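You operate a simulated robot arm through the tools that you are given. There is no shell and no other tool. Be economical: measure what you need, move in short steps, check, and stop when the job is done.

The job below is to be done with a simulated robot arm. You get a single attempt, and the scene is never put back.

Task
Set one brass eyelet in the lot 22 swatch.
Fine: hang it in the retain rack after.

Only the result counts: the job must be done as asked and must still hold three seconds after the hand-in. Knocking over, shifting, dropping, spilling or breaking anything else fails it.

Robot
A 7-joint arm with a two-finger parallel gripper, fixed in place. Base frame: the origin is at the foot of the arm, x ahead of it, y to its left, z up; the work surface is at about z = 9. Readings come in mm, degrees, newtons and seconds.
With the tool pointing down near the work surface it reaches from about 220 to 580 mm from the base axis. Its first joint turns from -66.0 to 66.0 degrees. Payload 2.5 kg.
Tool frame: the origin (TCP) lies between the finger pads and is the grasp point; the fingertips stand 23 mm ahead of it; z points along the fingers, y is the line along which they close. Largest opening 94 mm; finger width 38, thickness 10; the body of the gripper, 54 by 96 mm, starts 39 mm behind the TCP.
Orientation is that of the tool frame in the base frame, as a unit quaternion [w, x, y, z]. With the fingers straight down and closing along the base's y, the tool's x points along the base's -x, its y along +y and its z along -z.

Tools
- The arm moves only by the tool drive_tool. Its argument "targets" is a list that holds one entry, the list of rows, each a list of 7 numbers: the turn, a rotation vector about the tool's x, y, z in degrees, then the shift along the tool's x, y, z in mm, then the finger opening in mm, from 0 to 94. In form: [[[wx, wy, wz, dx, dy, dz, hand], ...]]. A call has 1 to 10 rows; each row shifts and turns the commanded pose from where the row before left it, along the tool's axes as they then stand. Each row takes 0.2 s and may step no farther than 50 mm and 8.6 degrees from the row before; otherwise, or with a gripper value out of range, the whole call is refused. A pose out of reach is approached as far as the arm can. The call stops where the force on the tool passes 60 N (or 10 N more than at its start, if that is more) or the arm is blocked; 0.2 s more then pass. The fingers move at their own pace (about 108 mm/s each) and stop on an object; they squeeze with about 32 N. The grip force told is the motor's: it shows also when the fingers shut on nothing. Time passes only in rows, and 0.2 s behind the last, so rows that do not move let the fingers close. It gives the time, the measured TCP pose, the force on the tool (base axes), the opening and the grip force at its end, in the units of the frame above (readings bear some noise).
- Cameras (640 x 400 px; columns grow to the right, rows downward): "scene" is fixed at [117.1, -402.4, 554.3]; the picture's right is [0.87, -0.49, 0.00], its down [-0.23, -0.40, -0.89] and it looks along [0.44, 0.77, -0.46] (base axes); focal length 331 px, centre (320, 200). "wrist" rides on the gripper at [86, 16, -74] in the tool frame; the picture's right is [-0.18, 0.98, 0.00], its down [-0.58, -0.11, -0.81] and it looks along [-0.79, -0.15, 0.59] (tool axes); focal length 243 px, centre (320, 200). There is no depth. A picture from a camera that has moved, and an enlarged one, comes with that camera's place and axes in the base frame and with its lens.
- capture(camera): a new picture of that camera. The clock stands still meanwhile.
- zoom(camera, box): a new picture of the part [left, top, right, bottom] of that camera's present view, enlarged. The clock stands still meanwhile.
- job_done(): hands the job in; it is judged then, once.

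Go step by step. Nothing tells you positions but the pictures and the camera data: compare them with the known pose of the tool, close in by small moves and look again before you grip or let go. The budget is 120 turns and 84 pictures, counting those below and the enlarged ones. Unless the task says otherwise, let go and move clear before handing in, and close with one line.

The tools are called after ">>>" as name(argument=value, ...) on one line, values as JSON. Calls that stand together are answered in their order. drive_tool: Moves the arm, as the interface text tells. Its arguments: {"type":"object","properties":{"targets":{"type":"array","items":{"type":"array","items":{"type":"array","items":{"type":"number"}}}}},"required":["targets"]} The other tools are called the same way: capture (camera) takes a picture; zoom (camera, box) takes an enlarged picture of a part of a camera's view; job_done () hands the job in.

At the start:

```text
time: 0.0
eef_pos: [201.5, 248.2, 328.4]
ee_rot: [0.0, 0.001, 1.0, 0.0]
ft_force: [0.7, 0.1, -0.5]
width: 93.6
grip_force: 0.0
```

scene: 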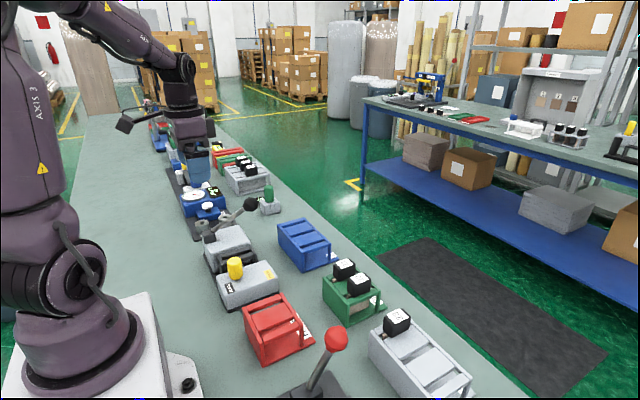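
wrist: 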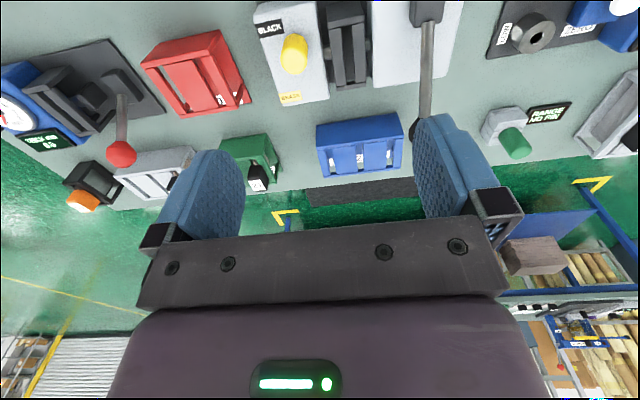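

I see a bench with an eyelet press, several colored trays, gauges and levers. I'll zoom in to identify things first.

>>> zoom(camera="scene", box=[180, 180, 340, 280])

>>> zoom(camera="scene", box=[220, 260, 480, 400])

>>> zoom(camera="scene", box=[110, 90, 290, 220])

>>> zoom(camera="wrist", box=[0, 0, 320, 200])

>>> zoom(camera="wrist", box=[320, 0, 640, 200])

```text
4.00 times, centred on (260, 230) of scene
camera zoom: at [117.1, -402.4, 554.3], right [0.87, -0.49, 0.0], down [-0.23, -0.4, -0.89], along [0.44, 0.77, -0.46], focal length 1323 px, centre (560, 80)
```

zoom: 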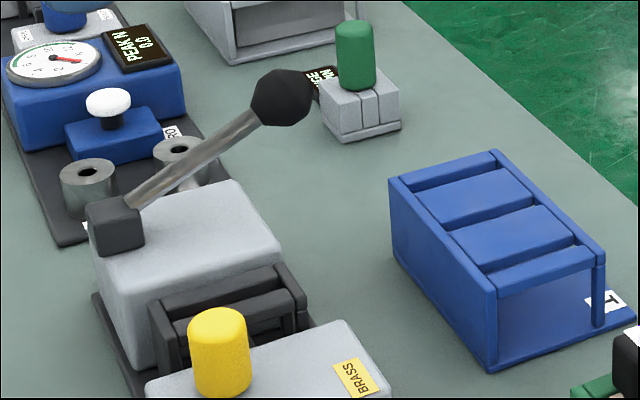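

```text
2.46 times, centred on (350, 330) of scene
camera zoom: at [117.1, -402.4, 554.3], right [0.87, -0.49, 0.0], down [-0.23, -0.4, -0.89], along [0.44, 0.77, -0.46], focal length 814 px, centre (246, -120)
```

zoom: 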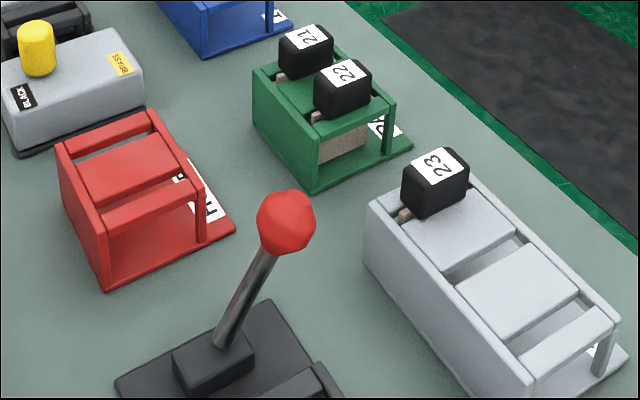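

```text
3.08 times, centred on (200, 155) of scene
camera zoom: at [117.1, -402.4, 554.3], right [0.87, -0.49, 0.0], down [-0.23, -0.4, -0.89], along [0.44, 0.77, -0.46], focal length 1017 px, centre (689, 338)
```

zoom: 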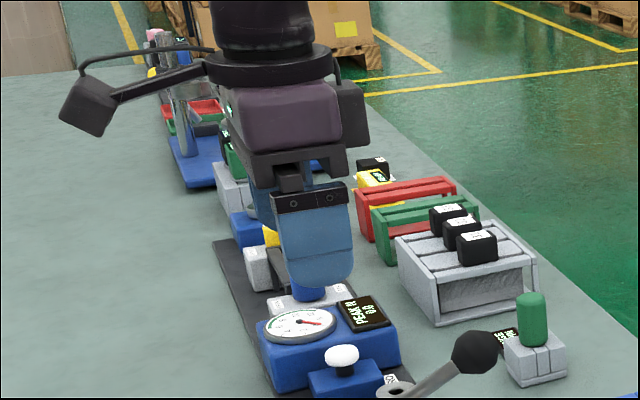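

```text
2.00 times, centred on (160, 100) of wrist
camera zoom: at [114.4, 264.4, 401.7], right [0.18, 0.98, 0.0], down [0.58, -0.11, 0.81], along [0.79, -0.15, -0.59], focal length 485 px, centre (640, 400)
```

zoom: 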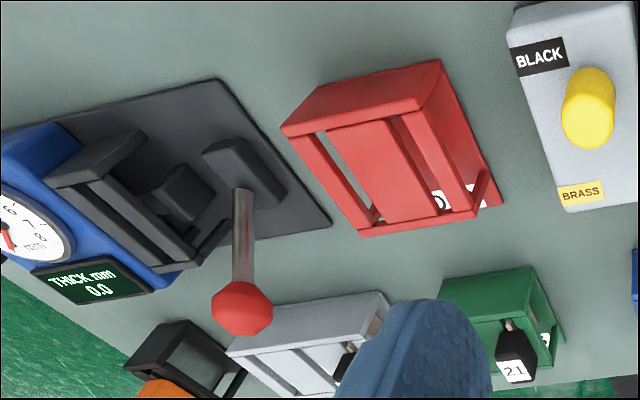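

```text
2.00 times, centred on (480, 100) of wrist
camera zoom: at [114.4, 264.4, 401.7], right [0.18, 0.98, 0.0], down [0.58, -0.11, 0.81], along [0.79, -0.15, -0.59], focal length 485 px, centre (0, 400)
```

zoom: 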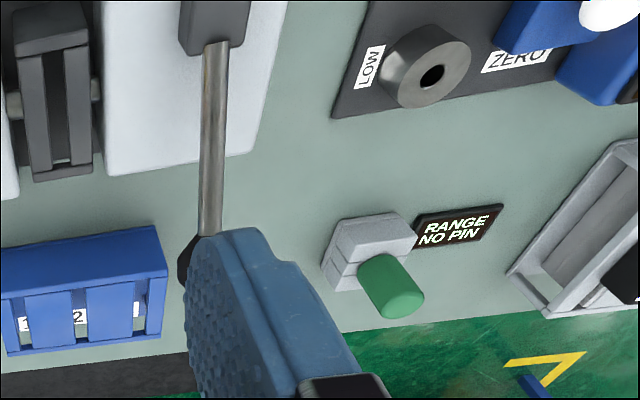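

The press with its BLACK/BRASS selector sits around (250, 200–320). Lot 22 is in the green rack near (450, 17). The rack labels are still unread, so I'll move over at height to read them.

>>> drive_tool(targets=[[[0, 0, 0, -26, -30, 0, 94], [0, 0, 0, -26, -30, 0, 94], [0, 0, 0, -26, -30, 0, 94], [0, 0, 0, -26, -30, 0, 94], [0, 0, 0, -26, -30, 0, 94]]])

>>> capture(camera="wrist")

>>> capture(camera="scene")

```text
time: 1.2
eef_pos: [331.5, 98.8, 326.5]
ee_rot: [-0.001, -0.001, 1.0, 0.0]
ft_force: [0.3, -0.2, 0.0]
width: 93.8
grip_force: 0.1
```

```text
76 pictures are left
camera wrist: at [244.3, 115.0, 401.7], right [0.18, 0.98, 0.0], down [0.58, -0.11, 0.81], along [0.79, -0.15, -0.59], focal length 243 px, centre (320, 200)
```

wrist: 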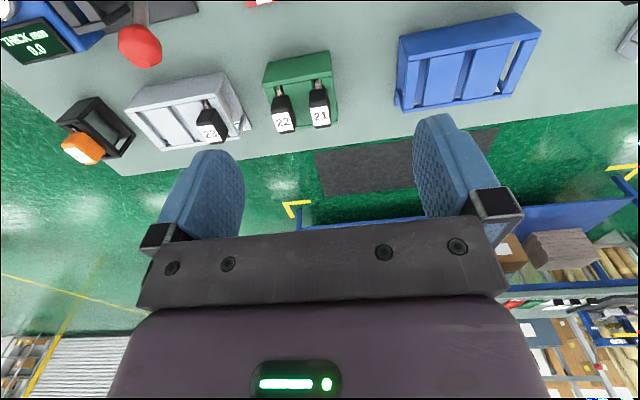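

```text
75 pictures are left
```

scene: 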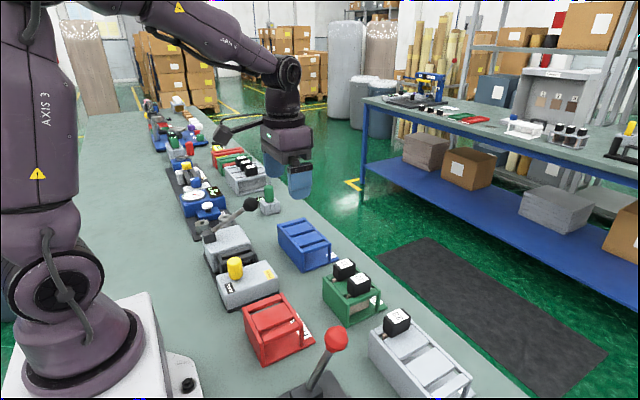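

The racks now show in both views. I'll zoom in on the labels and the slot structure.

>>> zoom(camera="scene", box=[270, 210, 350, 275])

>>> zoom(camera="scene", box=[235, 285, 325, 365])

>>> zoom(camera="scene", box=[320, 250, 400, 330])

>>> zoom(camera="wrist", box=[240, 0, 560, 140])

>>> zoom(camera="scene", box=[195, 190, 295, 310])

```text
6.15 times, centred on (310, 242) of scene
camera zoom: at [117.0, -402.4, 554.3], right [0.87, -0.49, 0.0], down [-0.23, -0.4, -0.89], along [0.44, 0.77, -0.46], focal length 2035 px, centre (382, -62)
```

zoom: 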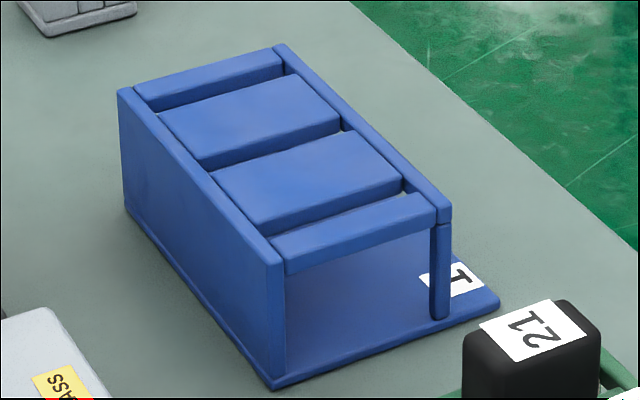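

```text
5.00 times, centred on (280, 325) of scene
camera zoom: at [117.0, -402.4, 554.3], right [0.87, -0.49, 0.0], down [-0.23, -0.4, -0.89], along [0.44, 0.77, -0.46], focal length 1653 px, centre (520, -425)
```

zoom: 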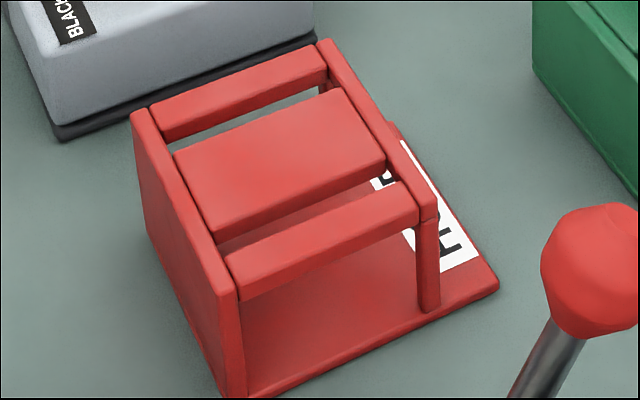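

```text
5.00 times, centred on (360, 290) of scene
camera zoom: at [117.0, -402.4, 554.3], right [0.87, -0.49, 0.0], down [-0.23, -0.4, -0.89], along [0.44, 0.77, -0.46], focal length 1653 px, centre (120, -250)
```

zoom: 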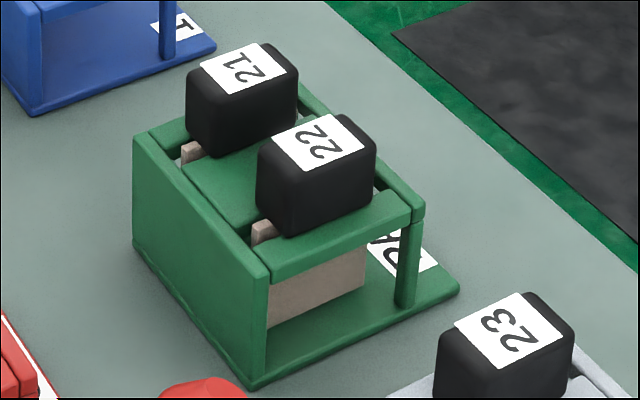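

```text
2.00 times, centred on (400, 70) of wrist
camera zoom: at [244.3, 115.0, 401.7], right [0.18, 0.98, 0.0], down [0.58, -0.11, 0.81], along [0.79, -0.15, -0.59], focal length 485 px, centre (160, 460)
```

zoom: 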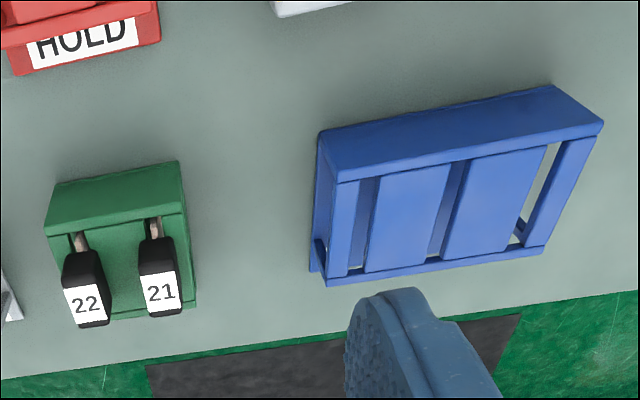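

```text
3.33 times, centred on (245, 250) of scene
camera zoom: at [117.0, -402.4, 554.3], right [0.87, -0.49, 0.0], down [-0.23, -0.4, -0.89], along [0.44, 0.77, -0.46], focal length 1102 px, centre (570, 33)
```

zoom: 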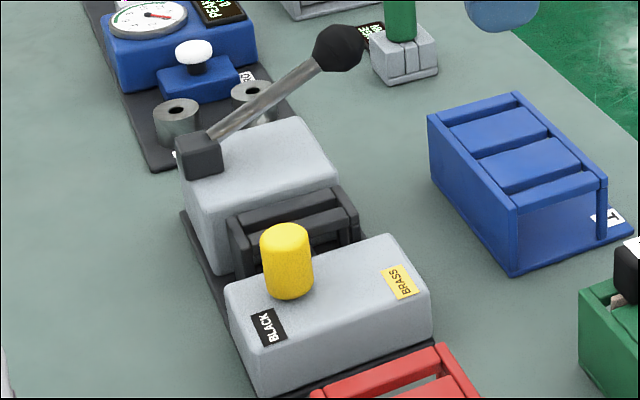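

The red rack is HOLD. The blue, green and white labels face +x, so I'll move out farther and tilt the camera down to read them.

>>> drive_tool(targets=[[[0, 8, 0, -38, 0, 0, 94], [0, 8, 0, -38, 0, -5, 94], [0, 8, 0, -38, 0, -10, 94]]])

>>> capture(camera="wrist")

```text
time: 2.0
eef_pos: [447.5, 100.7, 327.1]
ee_rot: [-0.209, -0.001, 0.978, -0.001]
ft_force: [-0.5, -0.6, -0.4]
width: 94.2
grip_force: 0.0
```

```text
69 pictures are left
camera wrist: at [398.4, 115.7, 428.9], right [0.17, 0.98, -0.07], down [0.86, -0.11, 0.5], along [0.48, -0.15, -0.86], focal length 243 px, centre (320, 200)
```

wrist: 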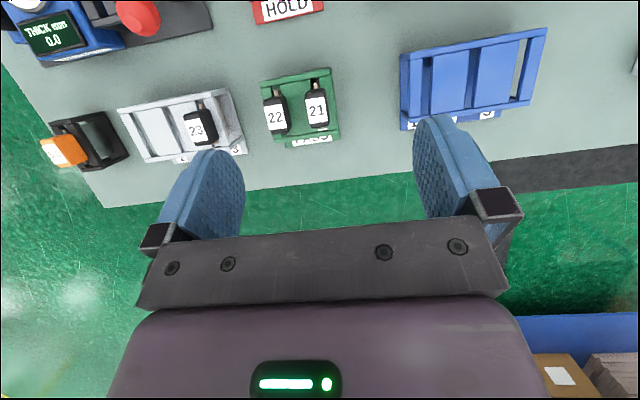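

>>> zoom(camera="wrist", box=[100, 60, 360, 180])

>>> zoom(camera="wrist", box=[390, 20, 560, 140])

```text
2.46 times, centred on (230, 120) of wrist
camera zoom: at [398.4, 115.7, 428.9], right [0.17, 0.98, -0.07], down [0.86, -0.11, 0.5], along [0.48, -0.15, -0.86], focal length 597 px, centre (542, 397)
```

zoom: 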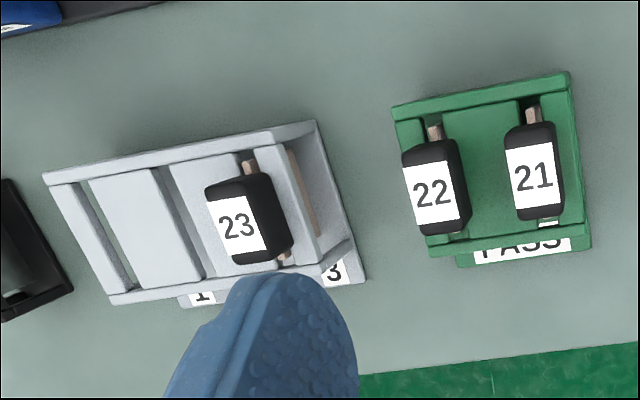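

```text
3.33 times, centred on (475, 80) of wrist
camera zoom: at [398.4, 115.7, 428.9], right [0.17, 0.98, -0.07], down [0.86, -0.11, 0.5], along [0.48, -0.15, -0.86], focal length 809 px, centre (-197, 600)
```

zoom: 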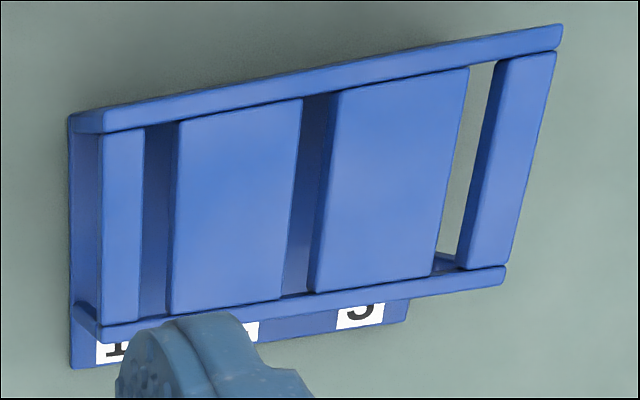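

Green is PASS, and the white and blue racks have numbered slots. I'll get a clearer view of both label strips.

>>> drive_tool(targets=[[[0, 8, 0, -25, 45, -10, 94], [0, 8, 0, -15, 45, -10, 94], [0, 0, 0, 0, 40, 0, 94]]])

>>> capture(camera="wrist")

```text
refused: row 1 steps farther than a row can; nothing moved
```

```text
66 pictures are left
camera wrist: at [398.4, 115.7, 428.9], right [0.17, 0.98, -0.07], down [0.86, -0.11, 0.5], along [0.48, -0.15, -0.86], focal length 243 px, centre (320, 200)
```

wrist: 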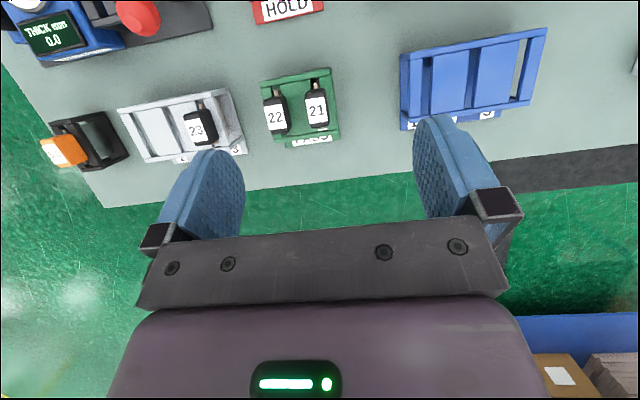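

The step was too big, so I'll redo it in smaller ones.

>>> drive_tool(targets=[[[0, 8, 0, -20, 32, -8, 94], [0, 8, 0, -15, 32, -8, 94], [0, 0, 0, 0, 35, 0, 94], [0, 0, 0, 0, 30, 0, 94]]])

>>> capture(camera="wrist")

```text
time: 3.0
eef_pos: [452.4, 146.3, 319.0]
ee_rot: [-0.274, 0.0, 0.962, 0.001]
ft_force: [0.3, -0.3, 0.3]
width: 94.1
grip_force: 0.0
out of reach, approached as far as the arm can: row 1, 2, 3, 4
```

```text
65 pictures are left
camera wrist: at [418.2, 162.1, 428.2], right [0.16, 0.98, -0.1], down [0.92, -0.11, 0.38], along [0.36, -0.15, -0.92], focal length 243 px, centre (320, 200)
```

wrist: 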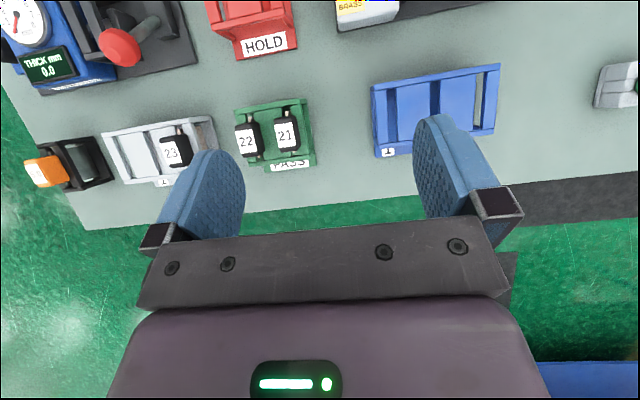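

>>> zoom(camera="wrist", box=[0, 90, 220, 210])

>>> zoom(camera="scene", box=[130, 90, 270, 210])

>>> zoom(camera="scene", box=[340, 300, 500, 400])

>>> zoom(camera="scene", box=[360, 50, 640, 200])

```text
2.91 times, centred on (110, 150) of wrist
camera zoom: at [418.2, 162.1, 428.2], right [0.16, 0.98, -0.1], down [0.92, -0.11, 0.38], along [0.36, -0.15, -0.92], focal length 706 px, centre (931, 346)
```

zoom: 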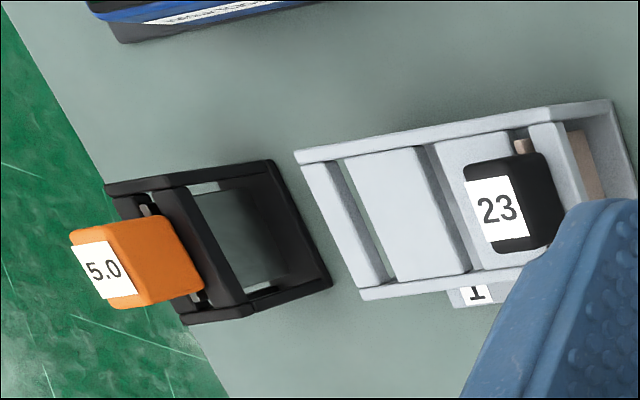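

```text
3.33 times, centred on (200, 150) of scene
camera zoom: at [117.1, -402.4, 554.3], right [0.87, -0.49, 0.0], down [-0.23, -0.4, -0.89], along [0.44, 0.77, -0.46], focal length 1102 px, centre (720, 367)
```

zoom: 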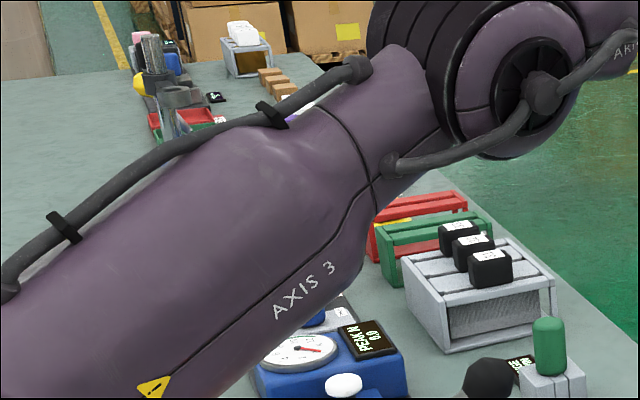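

```text
4.00 times, centred on (420, 350) of scene
camera zoom: at [117.1, -402.4, 554.3], right [0.87, -0.49, 0.0], down [-0.23, -0.4, -0.89], along [0.44, 0.77, -0.46], focal length 1323 px, centre (-80, -400)
```

zoom: 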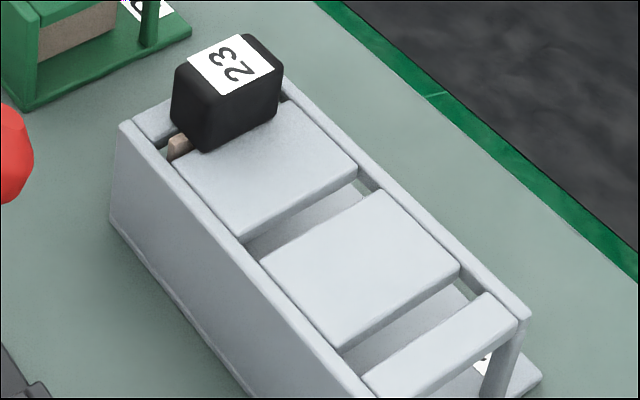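

```text
2.29 times, centred on (500, 125) of scene
camera zoom: at [117.1, -402.4, 554.3], right [0.87, -0.49, 0.0], down [-0.23, -0.4, -0.89], along [0.44, 0.77, -0.46], focal length 756 px, centre (-91, 371)
```

zoom: 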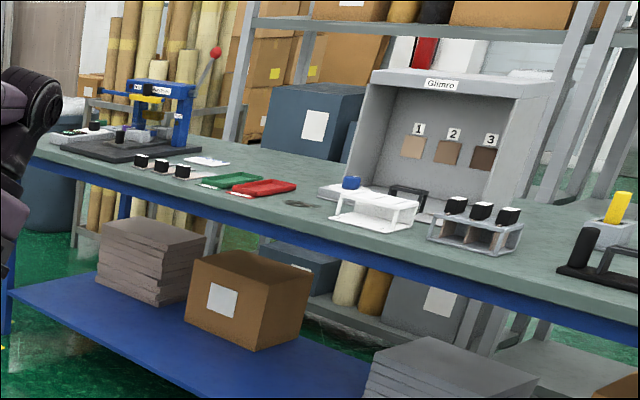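

I take blue as the retain rack: it has empty slots 1–3, the white rack is the intake, and the other two are PASS and HOLD. Next I'll look closely at the eyelet press.

>>> drive_tool(targets=[[[0, -4, 0, 33, 17, 13.5, 94], [0, -4, 0, 33, 17, 13.5, 94], [0, 0, 0, 35, 17, 13.5, 94], [0, 0, 0, 35, 17, 13.5, 94], [0, 0, 0, 35, 17, 13.5, 94], [0, 0, 0, 35, 17, 13.5, 94]]])

>>> capture(camera="wrist")

```text
time: 4.4
eef_pos: [231.4, 248.3, 338.3]
ee_rot: [-0.208, -0.001, 0.978, -0.001]
ft_force: [-0.5, 0.2, -0.2]
width: 94.0
grip_force: 0.0
```

```text
60 pictures are left
camera wrist: at [181.1, 263.6, 440.9], right [0.17, 0.98, -0.08], down [0.86, -0.11, 0.5], along [0.48, -0.15, -0.86], focal length 243 px, centre (320, 200)
```

wrist: 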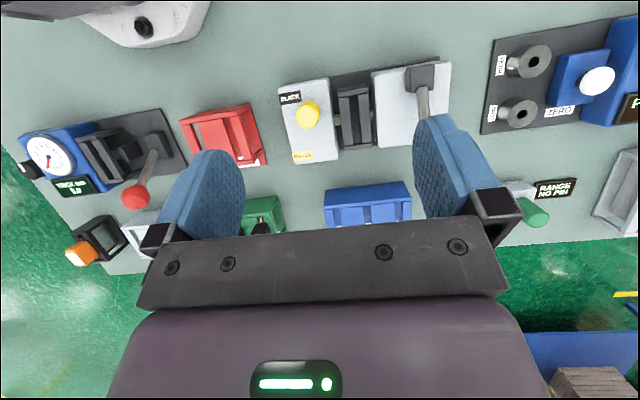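

>>> zoom(camera="wrist", box=[260, 50, 460, 175])

>>> zoom(camera="wrist", box=[310, 170, 430, 240])

>>> zoom(camera="scene", box=[200, 190, 280, 250])

```text
3.20 times, centred on (360, 112) of wrist
camera zoom: at [181.1, 263.6, 440.9], right [0.17, 0.98, -0.08], down [0.86, -0.11, 0.5], along [0.48, -0.15, -0.86], focal length 776 px, centre (192, 480)
```

zoom: 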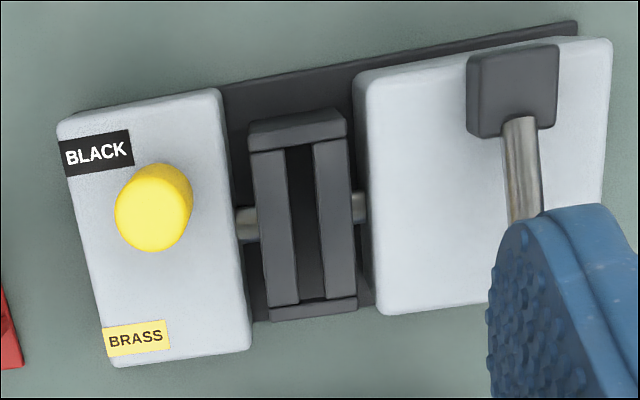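

```text
5.33 times, centred on (370, 205) of wrist
camera zoom: at [181.1, 263.6, 440.9], right [0.17, 0.98, -0.08], down [0.86, -0.11, 0.5], along [0.48, -0.15, -0.86], focal length 1294 px, centre (53, 173)
```

zoom: 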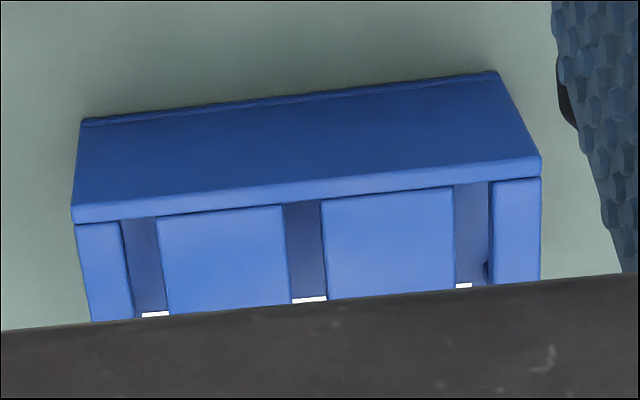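

```text
6.67 times, centred on (240, 220) of scene
camera zoom: at [117.1, -402.4, 554.3], right [0.87, -0.49, 0.0], down [-0.23, -0.4, -0.89], along [0.44, 0.77, -0.46], focal length 2204 px, centre (853, 67)
```

zoom: 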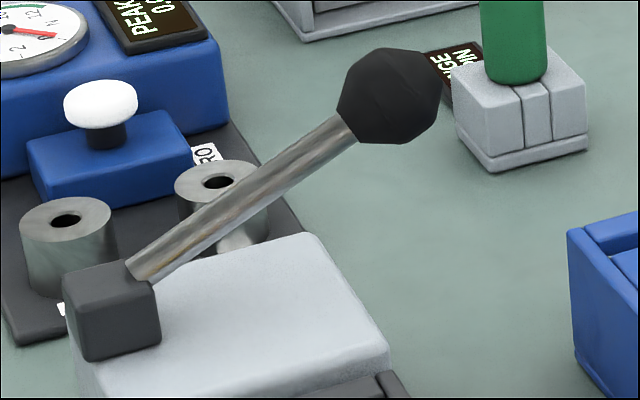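

By triangulation the yellow selector knob is at (245, 208, top 88), on the BLACK side. BRASS is toward +x, and the lever pivots down about y. I'll go over the knob.

>>> drive_tool(targets=[[[0, -8, 0, 0, 0, 0, 60], [0, -8, 0, 0, 0, 0, 60], [0, -8, 0, 0, 0, 0, 60], [0, 0, 0, -7, -20, 40, 60], [0, 0, 0, -7, -20, 40, 60], [0, 0, 0, 0, 0, 45, 60], [0, 0, 0, 0, 0, 45, 60]]])

>>> capture(camera="wrist")

>>> capture(camera="scene")

```text
time: 6.0
eef_pos: [245.4, 206.8, 168.0]
ee_rot: [0.0, -0.001, 1.0, 0.0]
ft_force: [0.2, -0.2, -0.6]
width: 60.2
grip_force: 0.0
```

```text
56 pictures are left
camera wrist: at [158.3, 223.0, 241.4], right [0.18, 0.98, 0.0], down [0.58, -0.11, 0.81], along [0.79, -0.15, -0.59], focal length 243 px, centre (320, 200)
```

wrist: 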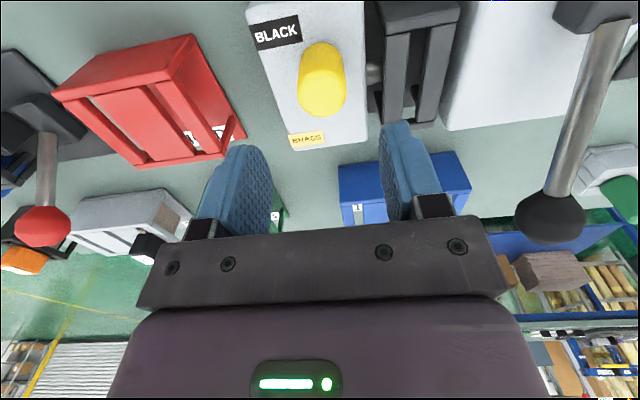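

```text
55 pictures are left
```

scene: 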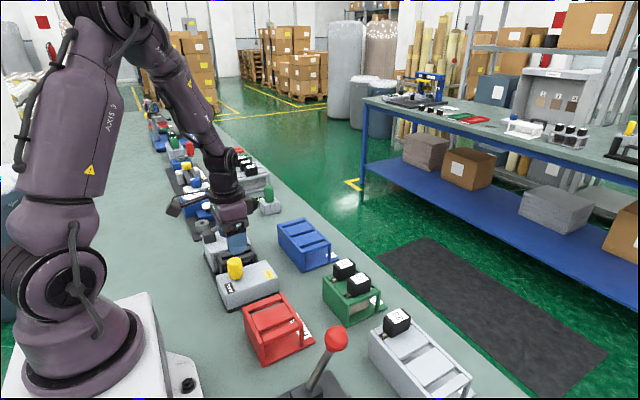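

The knob is centred under the fingers. I'll descend and grip it.

>>> drive_tool(targets=[[[0, 0, 0, 0, 1, 45, 60], [0, 0, 0, 0, 0, 45, 60], [0, 0, 0, 0, 0, 0, 10], [0, 0, 0, 0, 0, 0, 10], [0, 0, 0, 0, 0, 0, 10]]])

>>> capture(camera="wrist")

```text
time: 7.2
eef_pos: [245.8, 210.3, 78.3]
ee_rot: [0.001, -0.002, 1.0, 0.002]
ft_force: [2.1, 19.2, -24.9]
width: 32.1
grip_force: 44.9
```

```text
54 pictures are left
camera wrist: at [158.2, 224.3, 150.8], right [0.18, 0.98, 0.0], down [0.58, -0.11, 0.81], along [0.79, -0.14, -0.59], focal length 243 px, centre (320, 200)
```

wrist: 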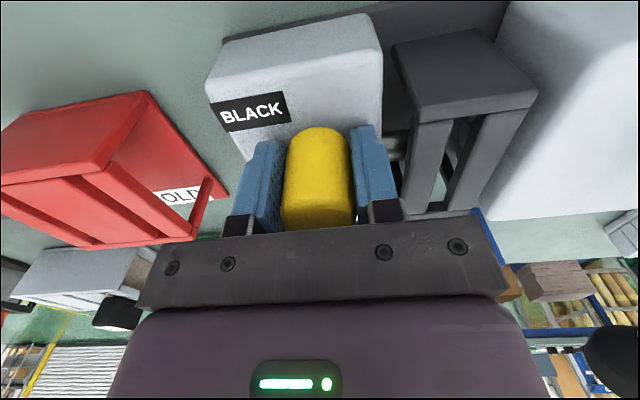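

I have the knob, width 32. I'll slide it toward BRASS (+x) in small steps.

>>> drive_tool(targets=[[[0, 0, 0, -6, 2, 0, 10], [0, 0, 0, -8, 0, 0, 10], [0, 0, 0, -8, 0, 0, 10]]])

>>> capture(camera="wrist")

```text
time: 8.0
eef_pos: [268.0, 209.3, 77.8]
ee_rot: [-0.001, 0.001, 1.0, -0.001]
ft_force: [-2.1, 0.2, -0.4]
width: 31.8
grip_force: 45.3
```

```text
53 pictures are left
camera wrist: at [180.2, 225.1, 151.1], right [0.18, 0.98, 0.0], down [0.58, -0.11, 0.81], along [0.79, -0.15, -0.59], focal length 243 px, centre (320, 200)
```

wrist: 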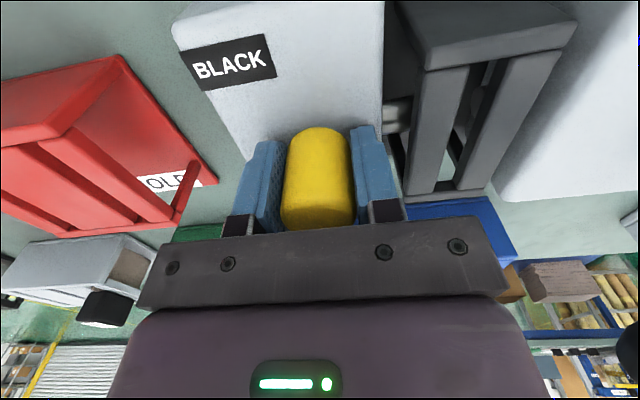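

It slides with it. I'll go on until the stop resists.

>>> drive_tool(targets=[[[0, 0, 0, -6, 0, 0, 10], [0, 0, 0, -6, 0, 0, 10], [0, 0, 0, -5, 0, 0, 10]]])

```text
time: 8.8
eef_pos: [285.7, 208.5, 77.5]
ee_rot: [0.0, 0.001, 1.0, -0.002]
ft_force: [-2.9, -18.6, 13.6]
width: 31.9
grip_force: 45.0
```

>>> drive_tool(targets=[[[0, 0, 0, -4, 0, 0, 10], [0, 0, 0, -4, 0, 0, 10]]])

>>> capture(camera="wrist")

```text
time: 9.4
eef_pos: [290.3, 209.6, 77.8]
ee_rot: [-0.004, 0.003, 1.0, -0.003]
ft_force: [-21.0, -30.4, 30.2]
width: 31.9
grip_force: 45.1
```

```text
52 pictures are left
camera wrist: at [203.9, 225.7, 151.3], right [0.19, 0.98, -0.01], down [0.59, -0.11, 0.8], along [0.79, -0.15, -0.6], focal length 243 px, centre (320, 200)
```

wrist: 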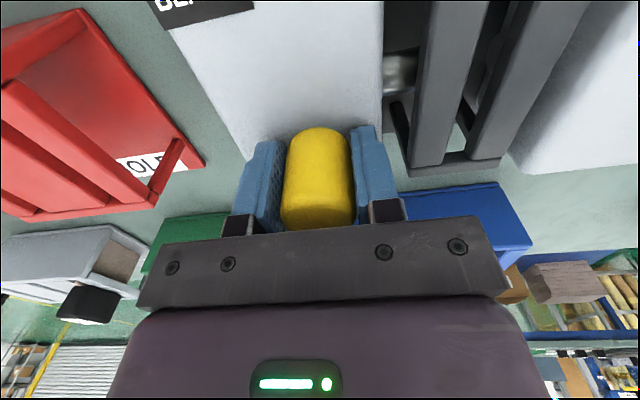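

The stop pushes back at x≈290, about 45 mm of travel, so it's set to BRASS. I'll back off, release and rise.

>>> drive_tool(targets=[[[0, 0, 0, 4, 0, 0, 10], [0, 0, 0, 0, 0, 0, 60], [0, 0, 0, 0, 0, 0, 60], [0, 0, 0, 0, 0, 45, 60]]])

```text
time: 10.3
eef_pos: [288.7, 212.1, 74.5]
ee_rot: [0.0, -0.001, 1.0, 0.0]
ft_force: [-3.9, -1.9, 14.2]
width: 60.1
grip_force: 0.3
stopped in row 4: the force on the tool passed its limit (the readings are from after the stop); the commanded pose is now the measured one
```

I moved the wrong way and touched the box top lightly; the move stopped at once. I'll rise and look.

>>> drive_tool(targets=[[[0, 0, 0, 0, 0, -45, 60], [0, 0, 0, 0, 0, -45, 60], [0, 0, 0, 0, 0, -45, 60], [0, 0, 0, 0, 0, -40, 60]]])

>>> capture(camera="wrist")

>>> zoom(camera="scene", box=[190, 190, 310, 310])

```text
time: 11.3
eef_pos: [288.7, 211.9, 249.6]
ee_rot: [0.0, -0.002, 1.0, 0.001]
ft_force: [-0.5, -0.1, -0.2]
width: 60.0
grip_force: 0.2
```

```text
51 pictures are left
camera wrist: at [201.0, 227.6, 323.6], right [0.18, 0.98, 0.0], down [0.58, -0.11, 0.81], along [0.79, -0.15, -0.59], focal length 243 px, centre (320, 200)
```

wrist: 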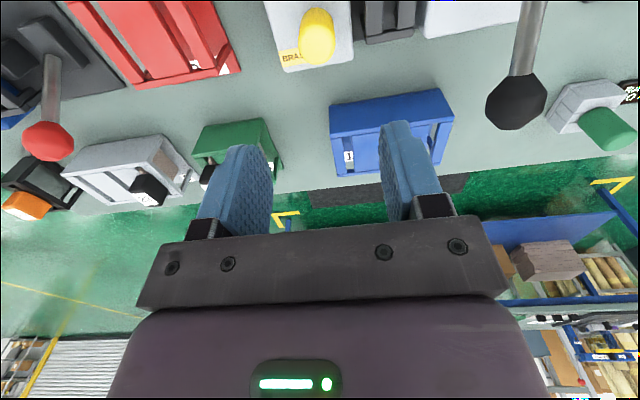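

```text
3.33 times, centred on (250, 250) of scene
camera zoom: at [117.1, -402.4, 554.3], right [0.87, -0.49, 0.0], down [-0.23, -0.4, -0.89], along [0.44, 0.77, -0.46], focal length 1102 px, centre (553, 33)
```

zoom: 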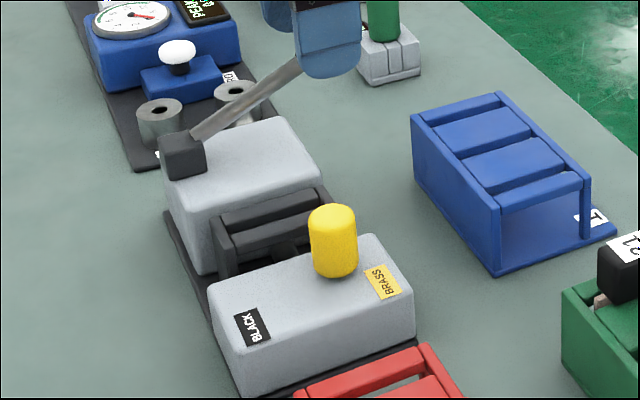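

Selector is on BRASS. The lot 22 handle top is at about (451, 19, 91), axis-aligned. I'll go above it and check.

>>> drive_tool(targets=[[[0, 0, 0, -27, -32, 0, 50], [0, 0, 0, -27, -32, 0, 50], [0, 0, 0, -27, -32, 0, 50], [0, 0, 0, -27, -32, 15, 50], [0, 0, 0, -27, -32, 25, 50], [0, 0, 0, -27, -33, 30, 50]]])

>>> capture(camera="wrist")

>>> zoom(camera="scene", box=[280, 190, 420, 330])

```text
refused: row 6 steps farther than a row can; nothing moved
```

```text
49 pictures are left
camera wrist: at [201.0, 227.6, 323.6], right [0.18, 0.98, 0.0], down [0.58, -0.11, 0.81], along [0.79, -0.15, -0.59], focal length 243 px, centre (320, 200)
```

wrist: 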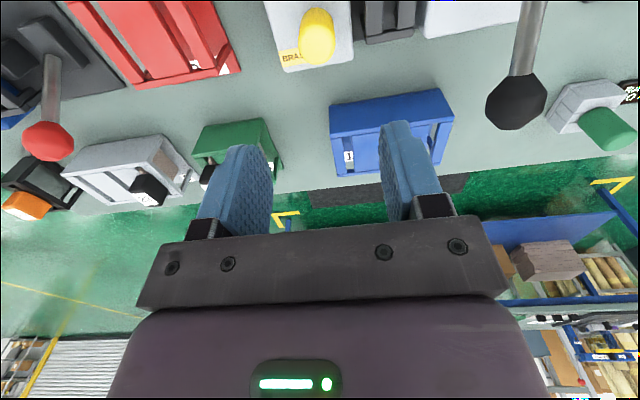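

```text
2.86 times, centred on (350, 260) of scene
camera zoom: at [117.1, -402.4, 554.3], right [0.87, -0.49, 0.0], down [-0.23, -0.4, -0.89], along [0.44, 0.77, -0.46], focal length 945 px, centre (234, 29)
```

zoom: 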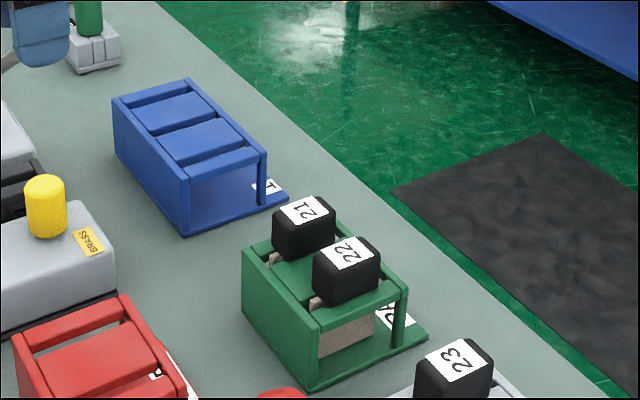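

The last step was slightly too long. I'll repeat it with smaller rows and take pictures only after the move succeeds.

>>> drive_tool(targets=[[[0, 0, 0, -27, -32, 0, 50], [0, 0, 0, -27, -32, 0, 50], [0, 0, 0, -27, -32, 0, 50], [0, 0, 0, -27, -32, 15, 50], [0, 0, 0, -27, -32, 15, 50], [0, 0, 0, -27, -33, 15, 50], [0, 0, 0, 0, 0, 25, 50]]])

```text
time: 12.9
eef_pos: [453.0, 20.1, 178.6]
ee_rot: [-0.001, -0.001, 1.0, 0.0]
ft_force: [0.6, 0.0, -0.4]
width: 49.9
grip_force: 0.0
```

>>> capture(camera="wrist")

>>> zoom(camera="scene", box=[280, 190, 420, 330])

```text
47 pictures are left
camera wrist: at [364.9, 35.7, 253.9], right [0.18, 0.98, 0.0], down [0.58, -0.11, 0.81], along [0.79, -0.15, -0.59], focal length 243 px, centre (320, 200)
```

wrist: 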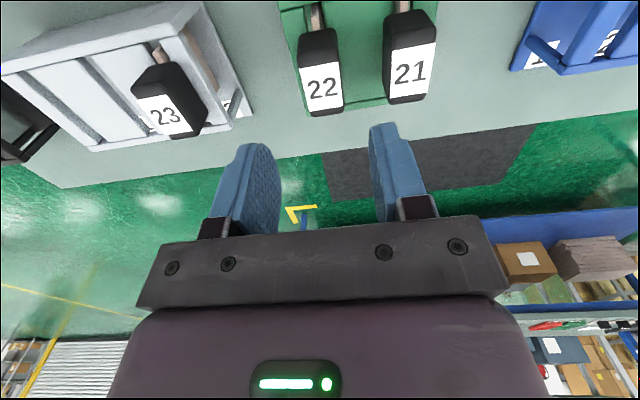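

```text
2.86 times, centred on (350, 260) of scene
camera zoom: at [117.0, -402.4, 554.3], right [0.87, -0.49, 0.0], down [-0.23, -0.4, -0.89], along [0.44, 0.77, -0.46], focal length 945 px, centre (234, 29)
```

zoom: 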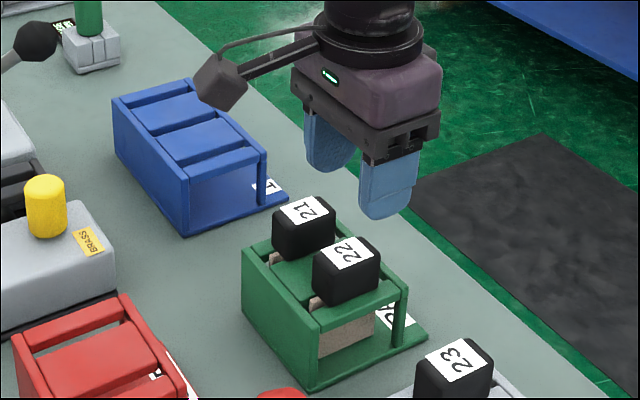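

The handle is centred at about (454, 20). I'll narrow the opening to 42, descend and grip.

>>> drive_tool(targets=[[[0, 0, 0, 0, 0, 40, 42], [0, 0, 0, 0, 0, 25, 42]]])

>>> zoom(camera="scene", box=[310, 230, 410, 330])

>>> capture(camera="wrist")

```text
time: 13.5
eef_pos: [451.2, 18.7, 116.4]
ee_rot: [0.0, -0.002, 1.0, 0.0]
ft_force: [-0.2, -0.6, 0.1]
width: 42.0
grip_force: 0.0
```

```text
4.00 times, centred on (360, 280) of scene
camera zoom: at [117.1, -402.4, 554.3], right [0.87, -0.49, 0.0], down [-0.23, -0.4, -0.89], along [0.44, 0.77, -0.46], focal length 1323 px, centre (160, -120)
```

zoom: 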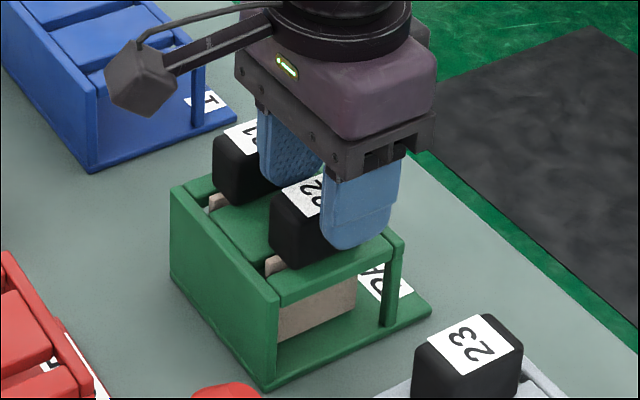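

```text
44 pictures are left
camera wrist: at [363.9, 35.0, 189.3], right [0.18, 0.98, 0.0], down [0.58, -0.11, 0.81], along [0.79, -0.15, -0.59], focal length 243 px, centre (320, 200)
```

wrist: 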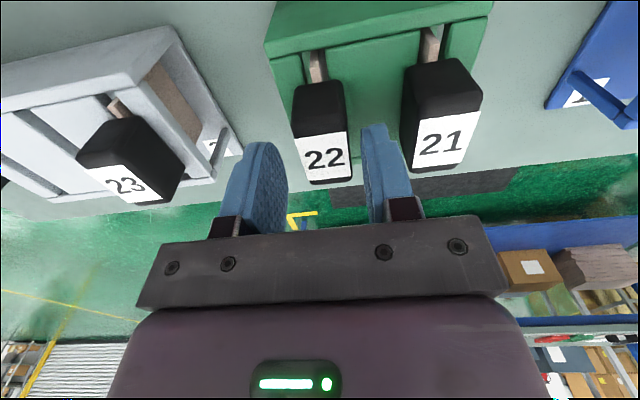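

Nearly aligned; I'll nudge +1 in y and +2 in x, then go down and grip.

>>> drive_tool(targets=[[[0, 0, 0, -2, 1, 13, 42], [0, 0, 0, 0, 0, 12, 42], [0, 0, 0, 0, 0, 0, 15], [0, 0, 0, 0, 0, 0, 15], [0, 0, 0, 0, 0, 0, 15]]])

>>> capture(camera="wrist")

```text
time: 14.7
eef_pos: [454.1, 21.3, 91.4]
ee_rot: [0.0, -0.001, 1.0, 0.0]
ft_force: [0.7, -0.2, 1.0]
width: 25.2
grip_force: 32.0
```

```text
43 pictures are left
camera wrist: at [365.8, 36.5, 164.6], right [0.18, 0.98, 0.0], down [0.58, -0.11, 0.81], along [0.79, -0.15, -0.59], focal length 243 px, centre (320, 200)
```

wrist: 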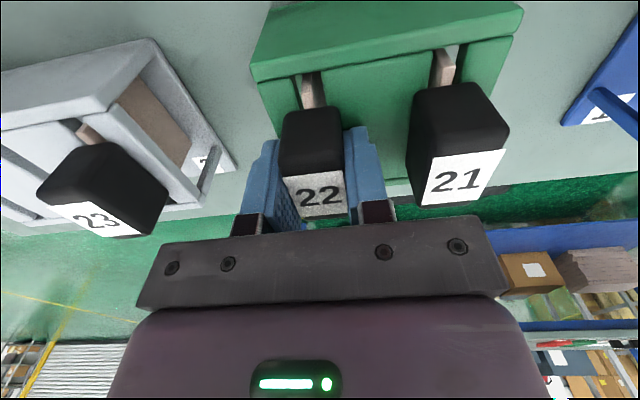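

Gripped at width 25. I'll lift straight up and look at the swatch.

>>> drive_tool(targets=[[[0, 0, 0, 0, 0, -10, 15], [0, 0, 0, 0, 0, -20, 15], [0, 0, 0, 0, 0, -30, 15], [0, 0, 0, 0, 0, -40, 15], [0, 0, 0, 0, 0, -40, 15]]])

>>> zoom(camera="scene", box=[290, 180, 420, 330])

>>> capture(camera="wrist")

```text
time: 15.9
eef_pos: [452.6, 19.9, 230.9]
ee_rot: [0.001, -0.001, 1.0, 0.0]
ft_force: [0.2, -0.3, -0.8]
width: 24.9
grip_force: 32.0
```

```text
2.67 times, centred on (355, 255) of scene
camera zoom: at [117.1, -402.4, 554.3], right [0.87, -0.49, 0.0], down [-0.23, -0.4, -0.89], along [0.44, 0.77, -0.46], focal length 882 px, centre (227, 53)
```

zoom: 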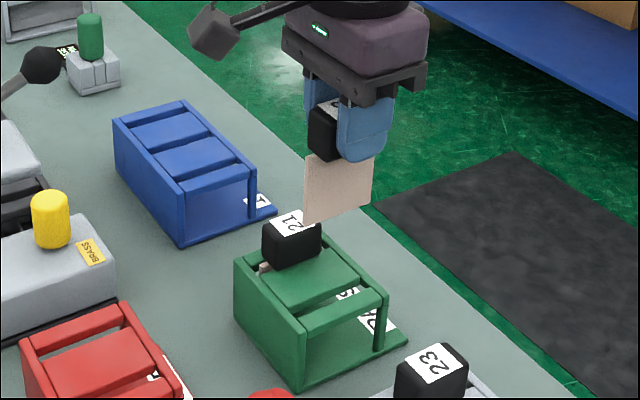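

```text
41 pictures are left
camera wrist: at [365.3, 36.0, 305.3], right [0.18, 0.98, 0.0], down [0.58, -0.11, 0.81], along [0.79, -0.15, -0.59], focal length 243 px, centre (320, 200)
```

wrist: 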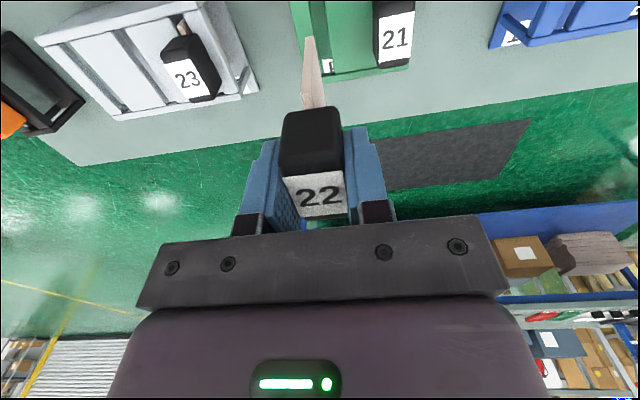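

I hold the swatch, about 60 wide and 55 tall. The press slot centre comes out near (264, 275), running along x. I'll carry it over at height.

>>> drive_tool(targets=[[[0, 0, 0, 23.8, 31.9, 0, 15], [0, 0, 0, 23.8, 31.9, 0, 15], [0, 0, 0, 23.8, 31.9, 0, 15], [0, 0, 0, 23.8, 31.9, 0, 15], [0, 0, 0, 23.8, 31.9, 0, 15], [0, 0, 0, 23.8, 31.9, 0, 15], [0, 0, 0, 23.8, 31.9, 0, 15], [0, 0, 0, 23.8, 31.9, 0, 15], [0, 0, 0, 0, 0, 20, 15]]])

>>> capture(camera="wrist")

>>> zoom(camera="scene", box=[180, 150, 300, 290])

```text
time: 17.9
eef_pos: [262.4, 274.6, 209.7]
ee_rot: [0.0, -0.001, 1.0, 0.0]
ft_force: [0.2, 0.5, -0.1]
width: 25.5
grip_force: 32.1
```

```text
40 pictures are left
camera wrist: at [175.3, 291.7, 282.9], right [0.18, 0.98, 0.0], down [0.58, -0.11, 0.81], along [0.79, -0.15, -0.59], focal length 243 px, centre (320, 200)
```

wrist: 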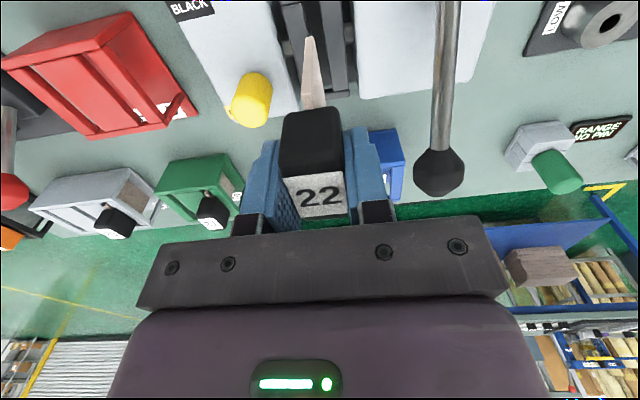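

```text
2.86 times, centred on (240, 220) of scene
camera zoom: at [117.1, -402.4, 554.3], right [0.87, -0.49, 0.0], down [-0.23, -0.4, -0.89], along [0.44, 0.77, -0.46], focal length 945 px, centre (549, 143)
```

zoom: 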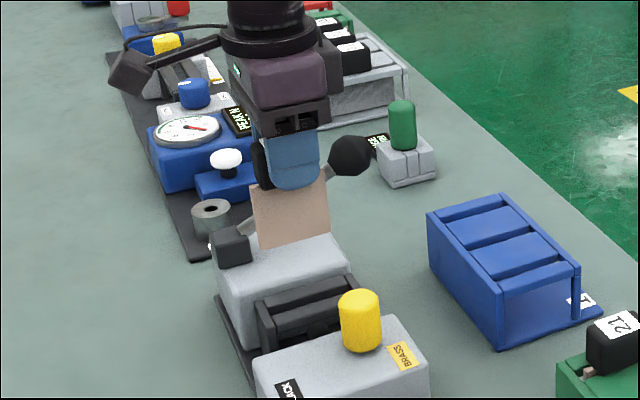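

It's roughly over the slot. I'll lower until the swatch edge is just above the frame, then compare.

>>> drive_tool(targets=[[[0, 0, 0, 0, 0, 25, 15], [0, 0, 0, 0, 0, 20, 15]]])

>>> zoom(camera="wrist", box=[220, 0, 420, 125])

>>> zoom(camera="scene", box=[190, 190, 290, 270])

```text
time: 18.5
eef_pos: [263.3, 274.7, 164.0]
ee_rot: [0.001, -0.001, 1.0, 0.0]
ft_force: [0.6, -0.1, 0.1]
width: 25.1
grip_force: 31.6
```

```text
3.20 times, centred on (320, 62) of wrist
camera zoom: at [175.5, 291.0, 238.3], right [0.18, 0.98, 0.0], down [0.58, -0.11, 0.81], along [0.79, -0.15, -0.59], focal length 776 px, centre (320, 640)
```

zoom: 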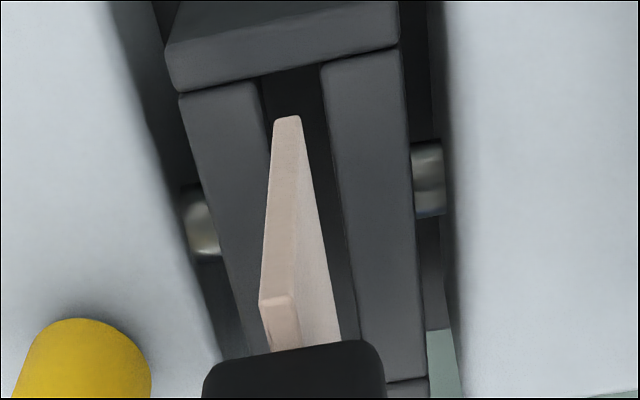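

```text
5.00 times, centred on (240, 230) of scene
camera zoom: at [117.1, -402.4, 554.3], right [0.87, -0.49, 0.0], down [-0.23, -0.4, -0.89], along [0.44, 0.77, -0.46], focal length 1653 px, centre (720, 50)
```

zoom: 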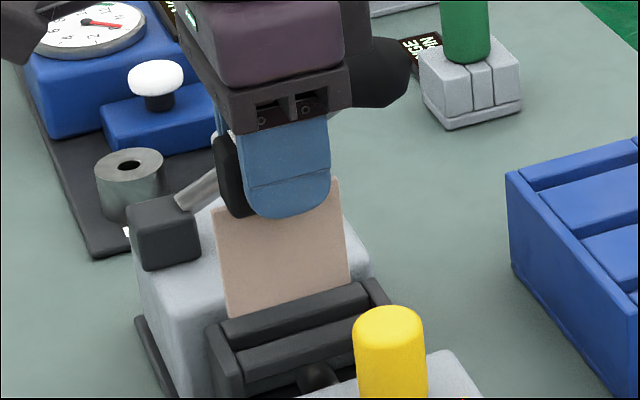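

y is aligned, but the swatch sits about 5 mm too far toward -x. I'll correct it and start inserting.

>>> drive_tool(targets=[[[0, 0, 0, -5, 0, 0, 15], [0, 0, 0, 0, 0, 10, 15], [0, 0, 0, 0, 0, 8, 15], [0, 0, 0, 0, 0, 8, 15]]])

>>> zoom(camera="wrist", box=[220, 0, 420, 125])

>>> zoom(camera="scene", box=[190, 190, 290, 270])

```text
time: 19.5
eef_pos: [266.7, 275.6, 137.8]
ee_rot: [0.0, -0.001, 1.0, 0.0]
ft_force: [0.5, 0.1, -0.5]
width: 25.5
grip_force: 31.4
```

```text
3.20 times, centred on (320, 62) of wrist
camera zoom: at [179.9, 291.5, 211.8], right [0.18, 0.98, 0.0], down [0.58, -0.11, 0.81], along [0.79, -0.15, -0.59], focal length 776 px, centre (320, 640)
```

zoom: 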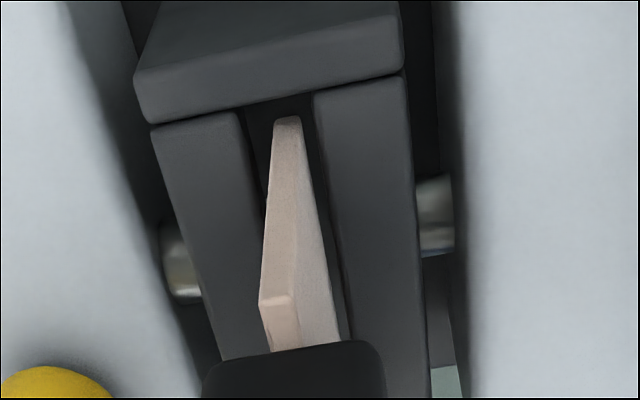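

```text
5.00 times, centred on (240, 230) of scene
camera zoom: at [117.1, -402.4, 554.3], right [0.87, -0.49, 0.0], down [-0.23, -0.4, -0.89], along [0.44, 0.77, -0.46], focal length 1653 px, centre (720, 50)
```

zoom: 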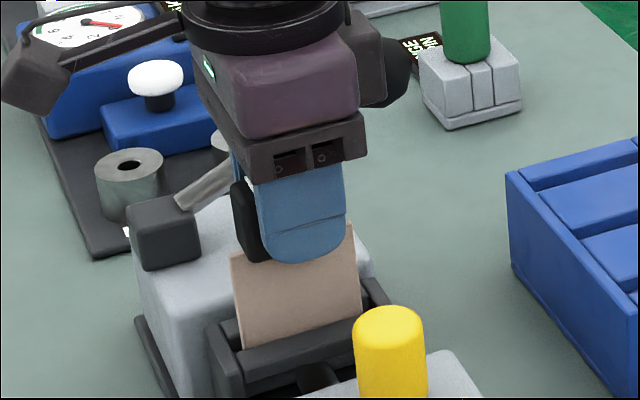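

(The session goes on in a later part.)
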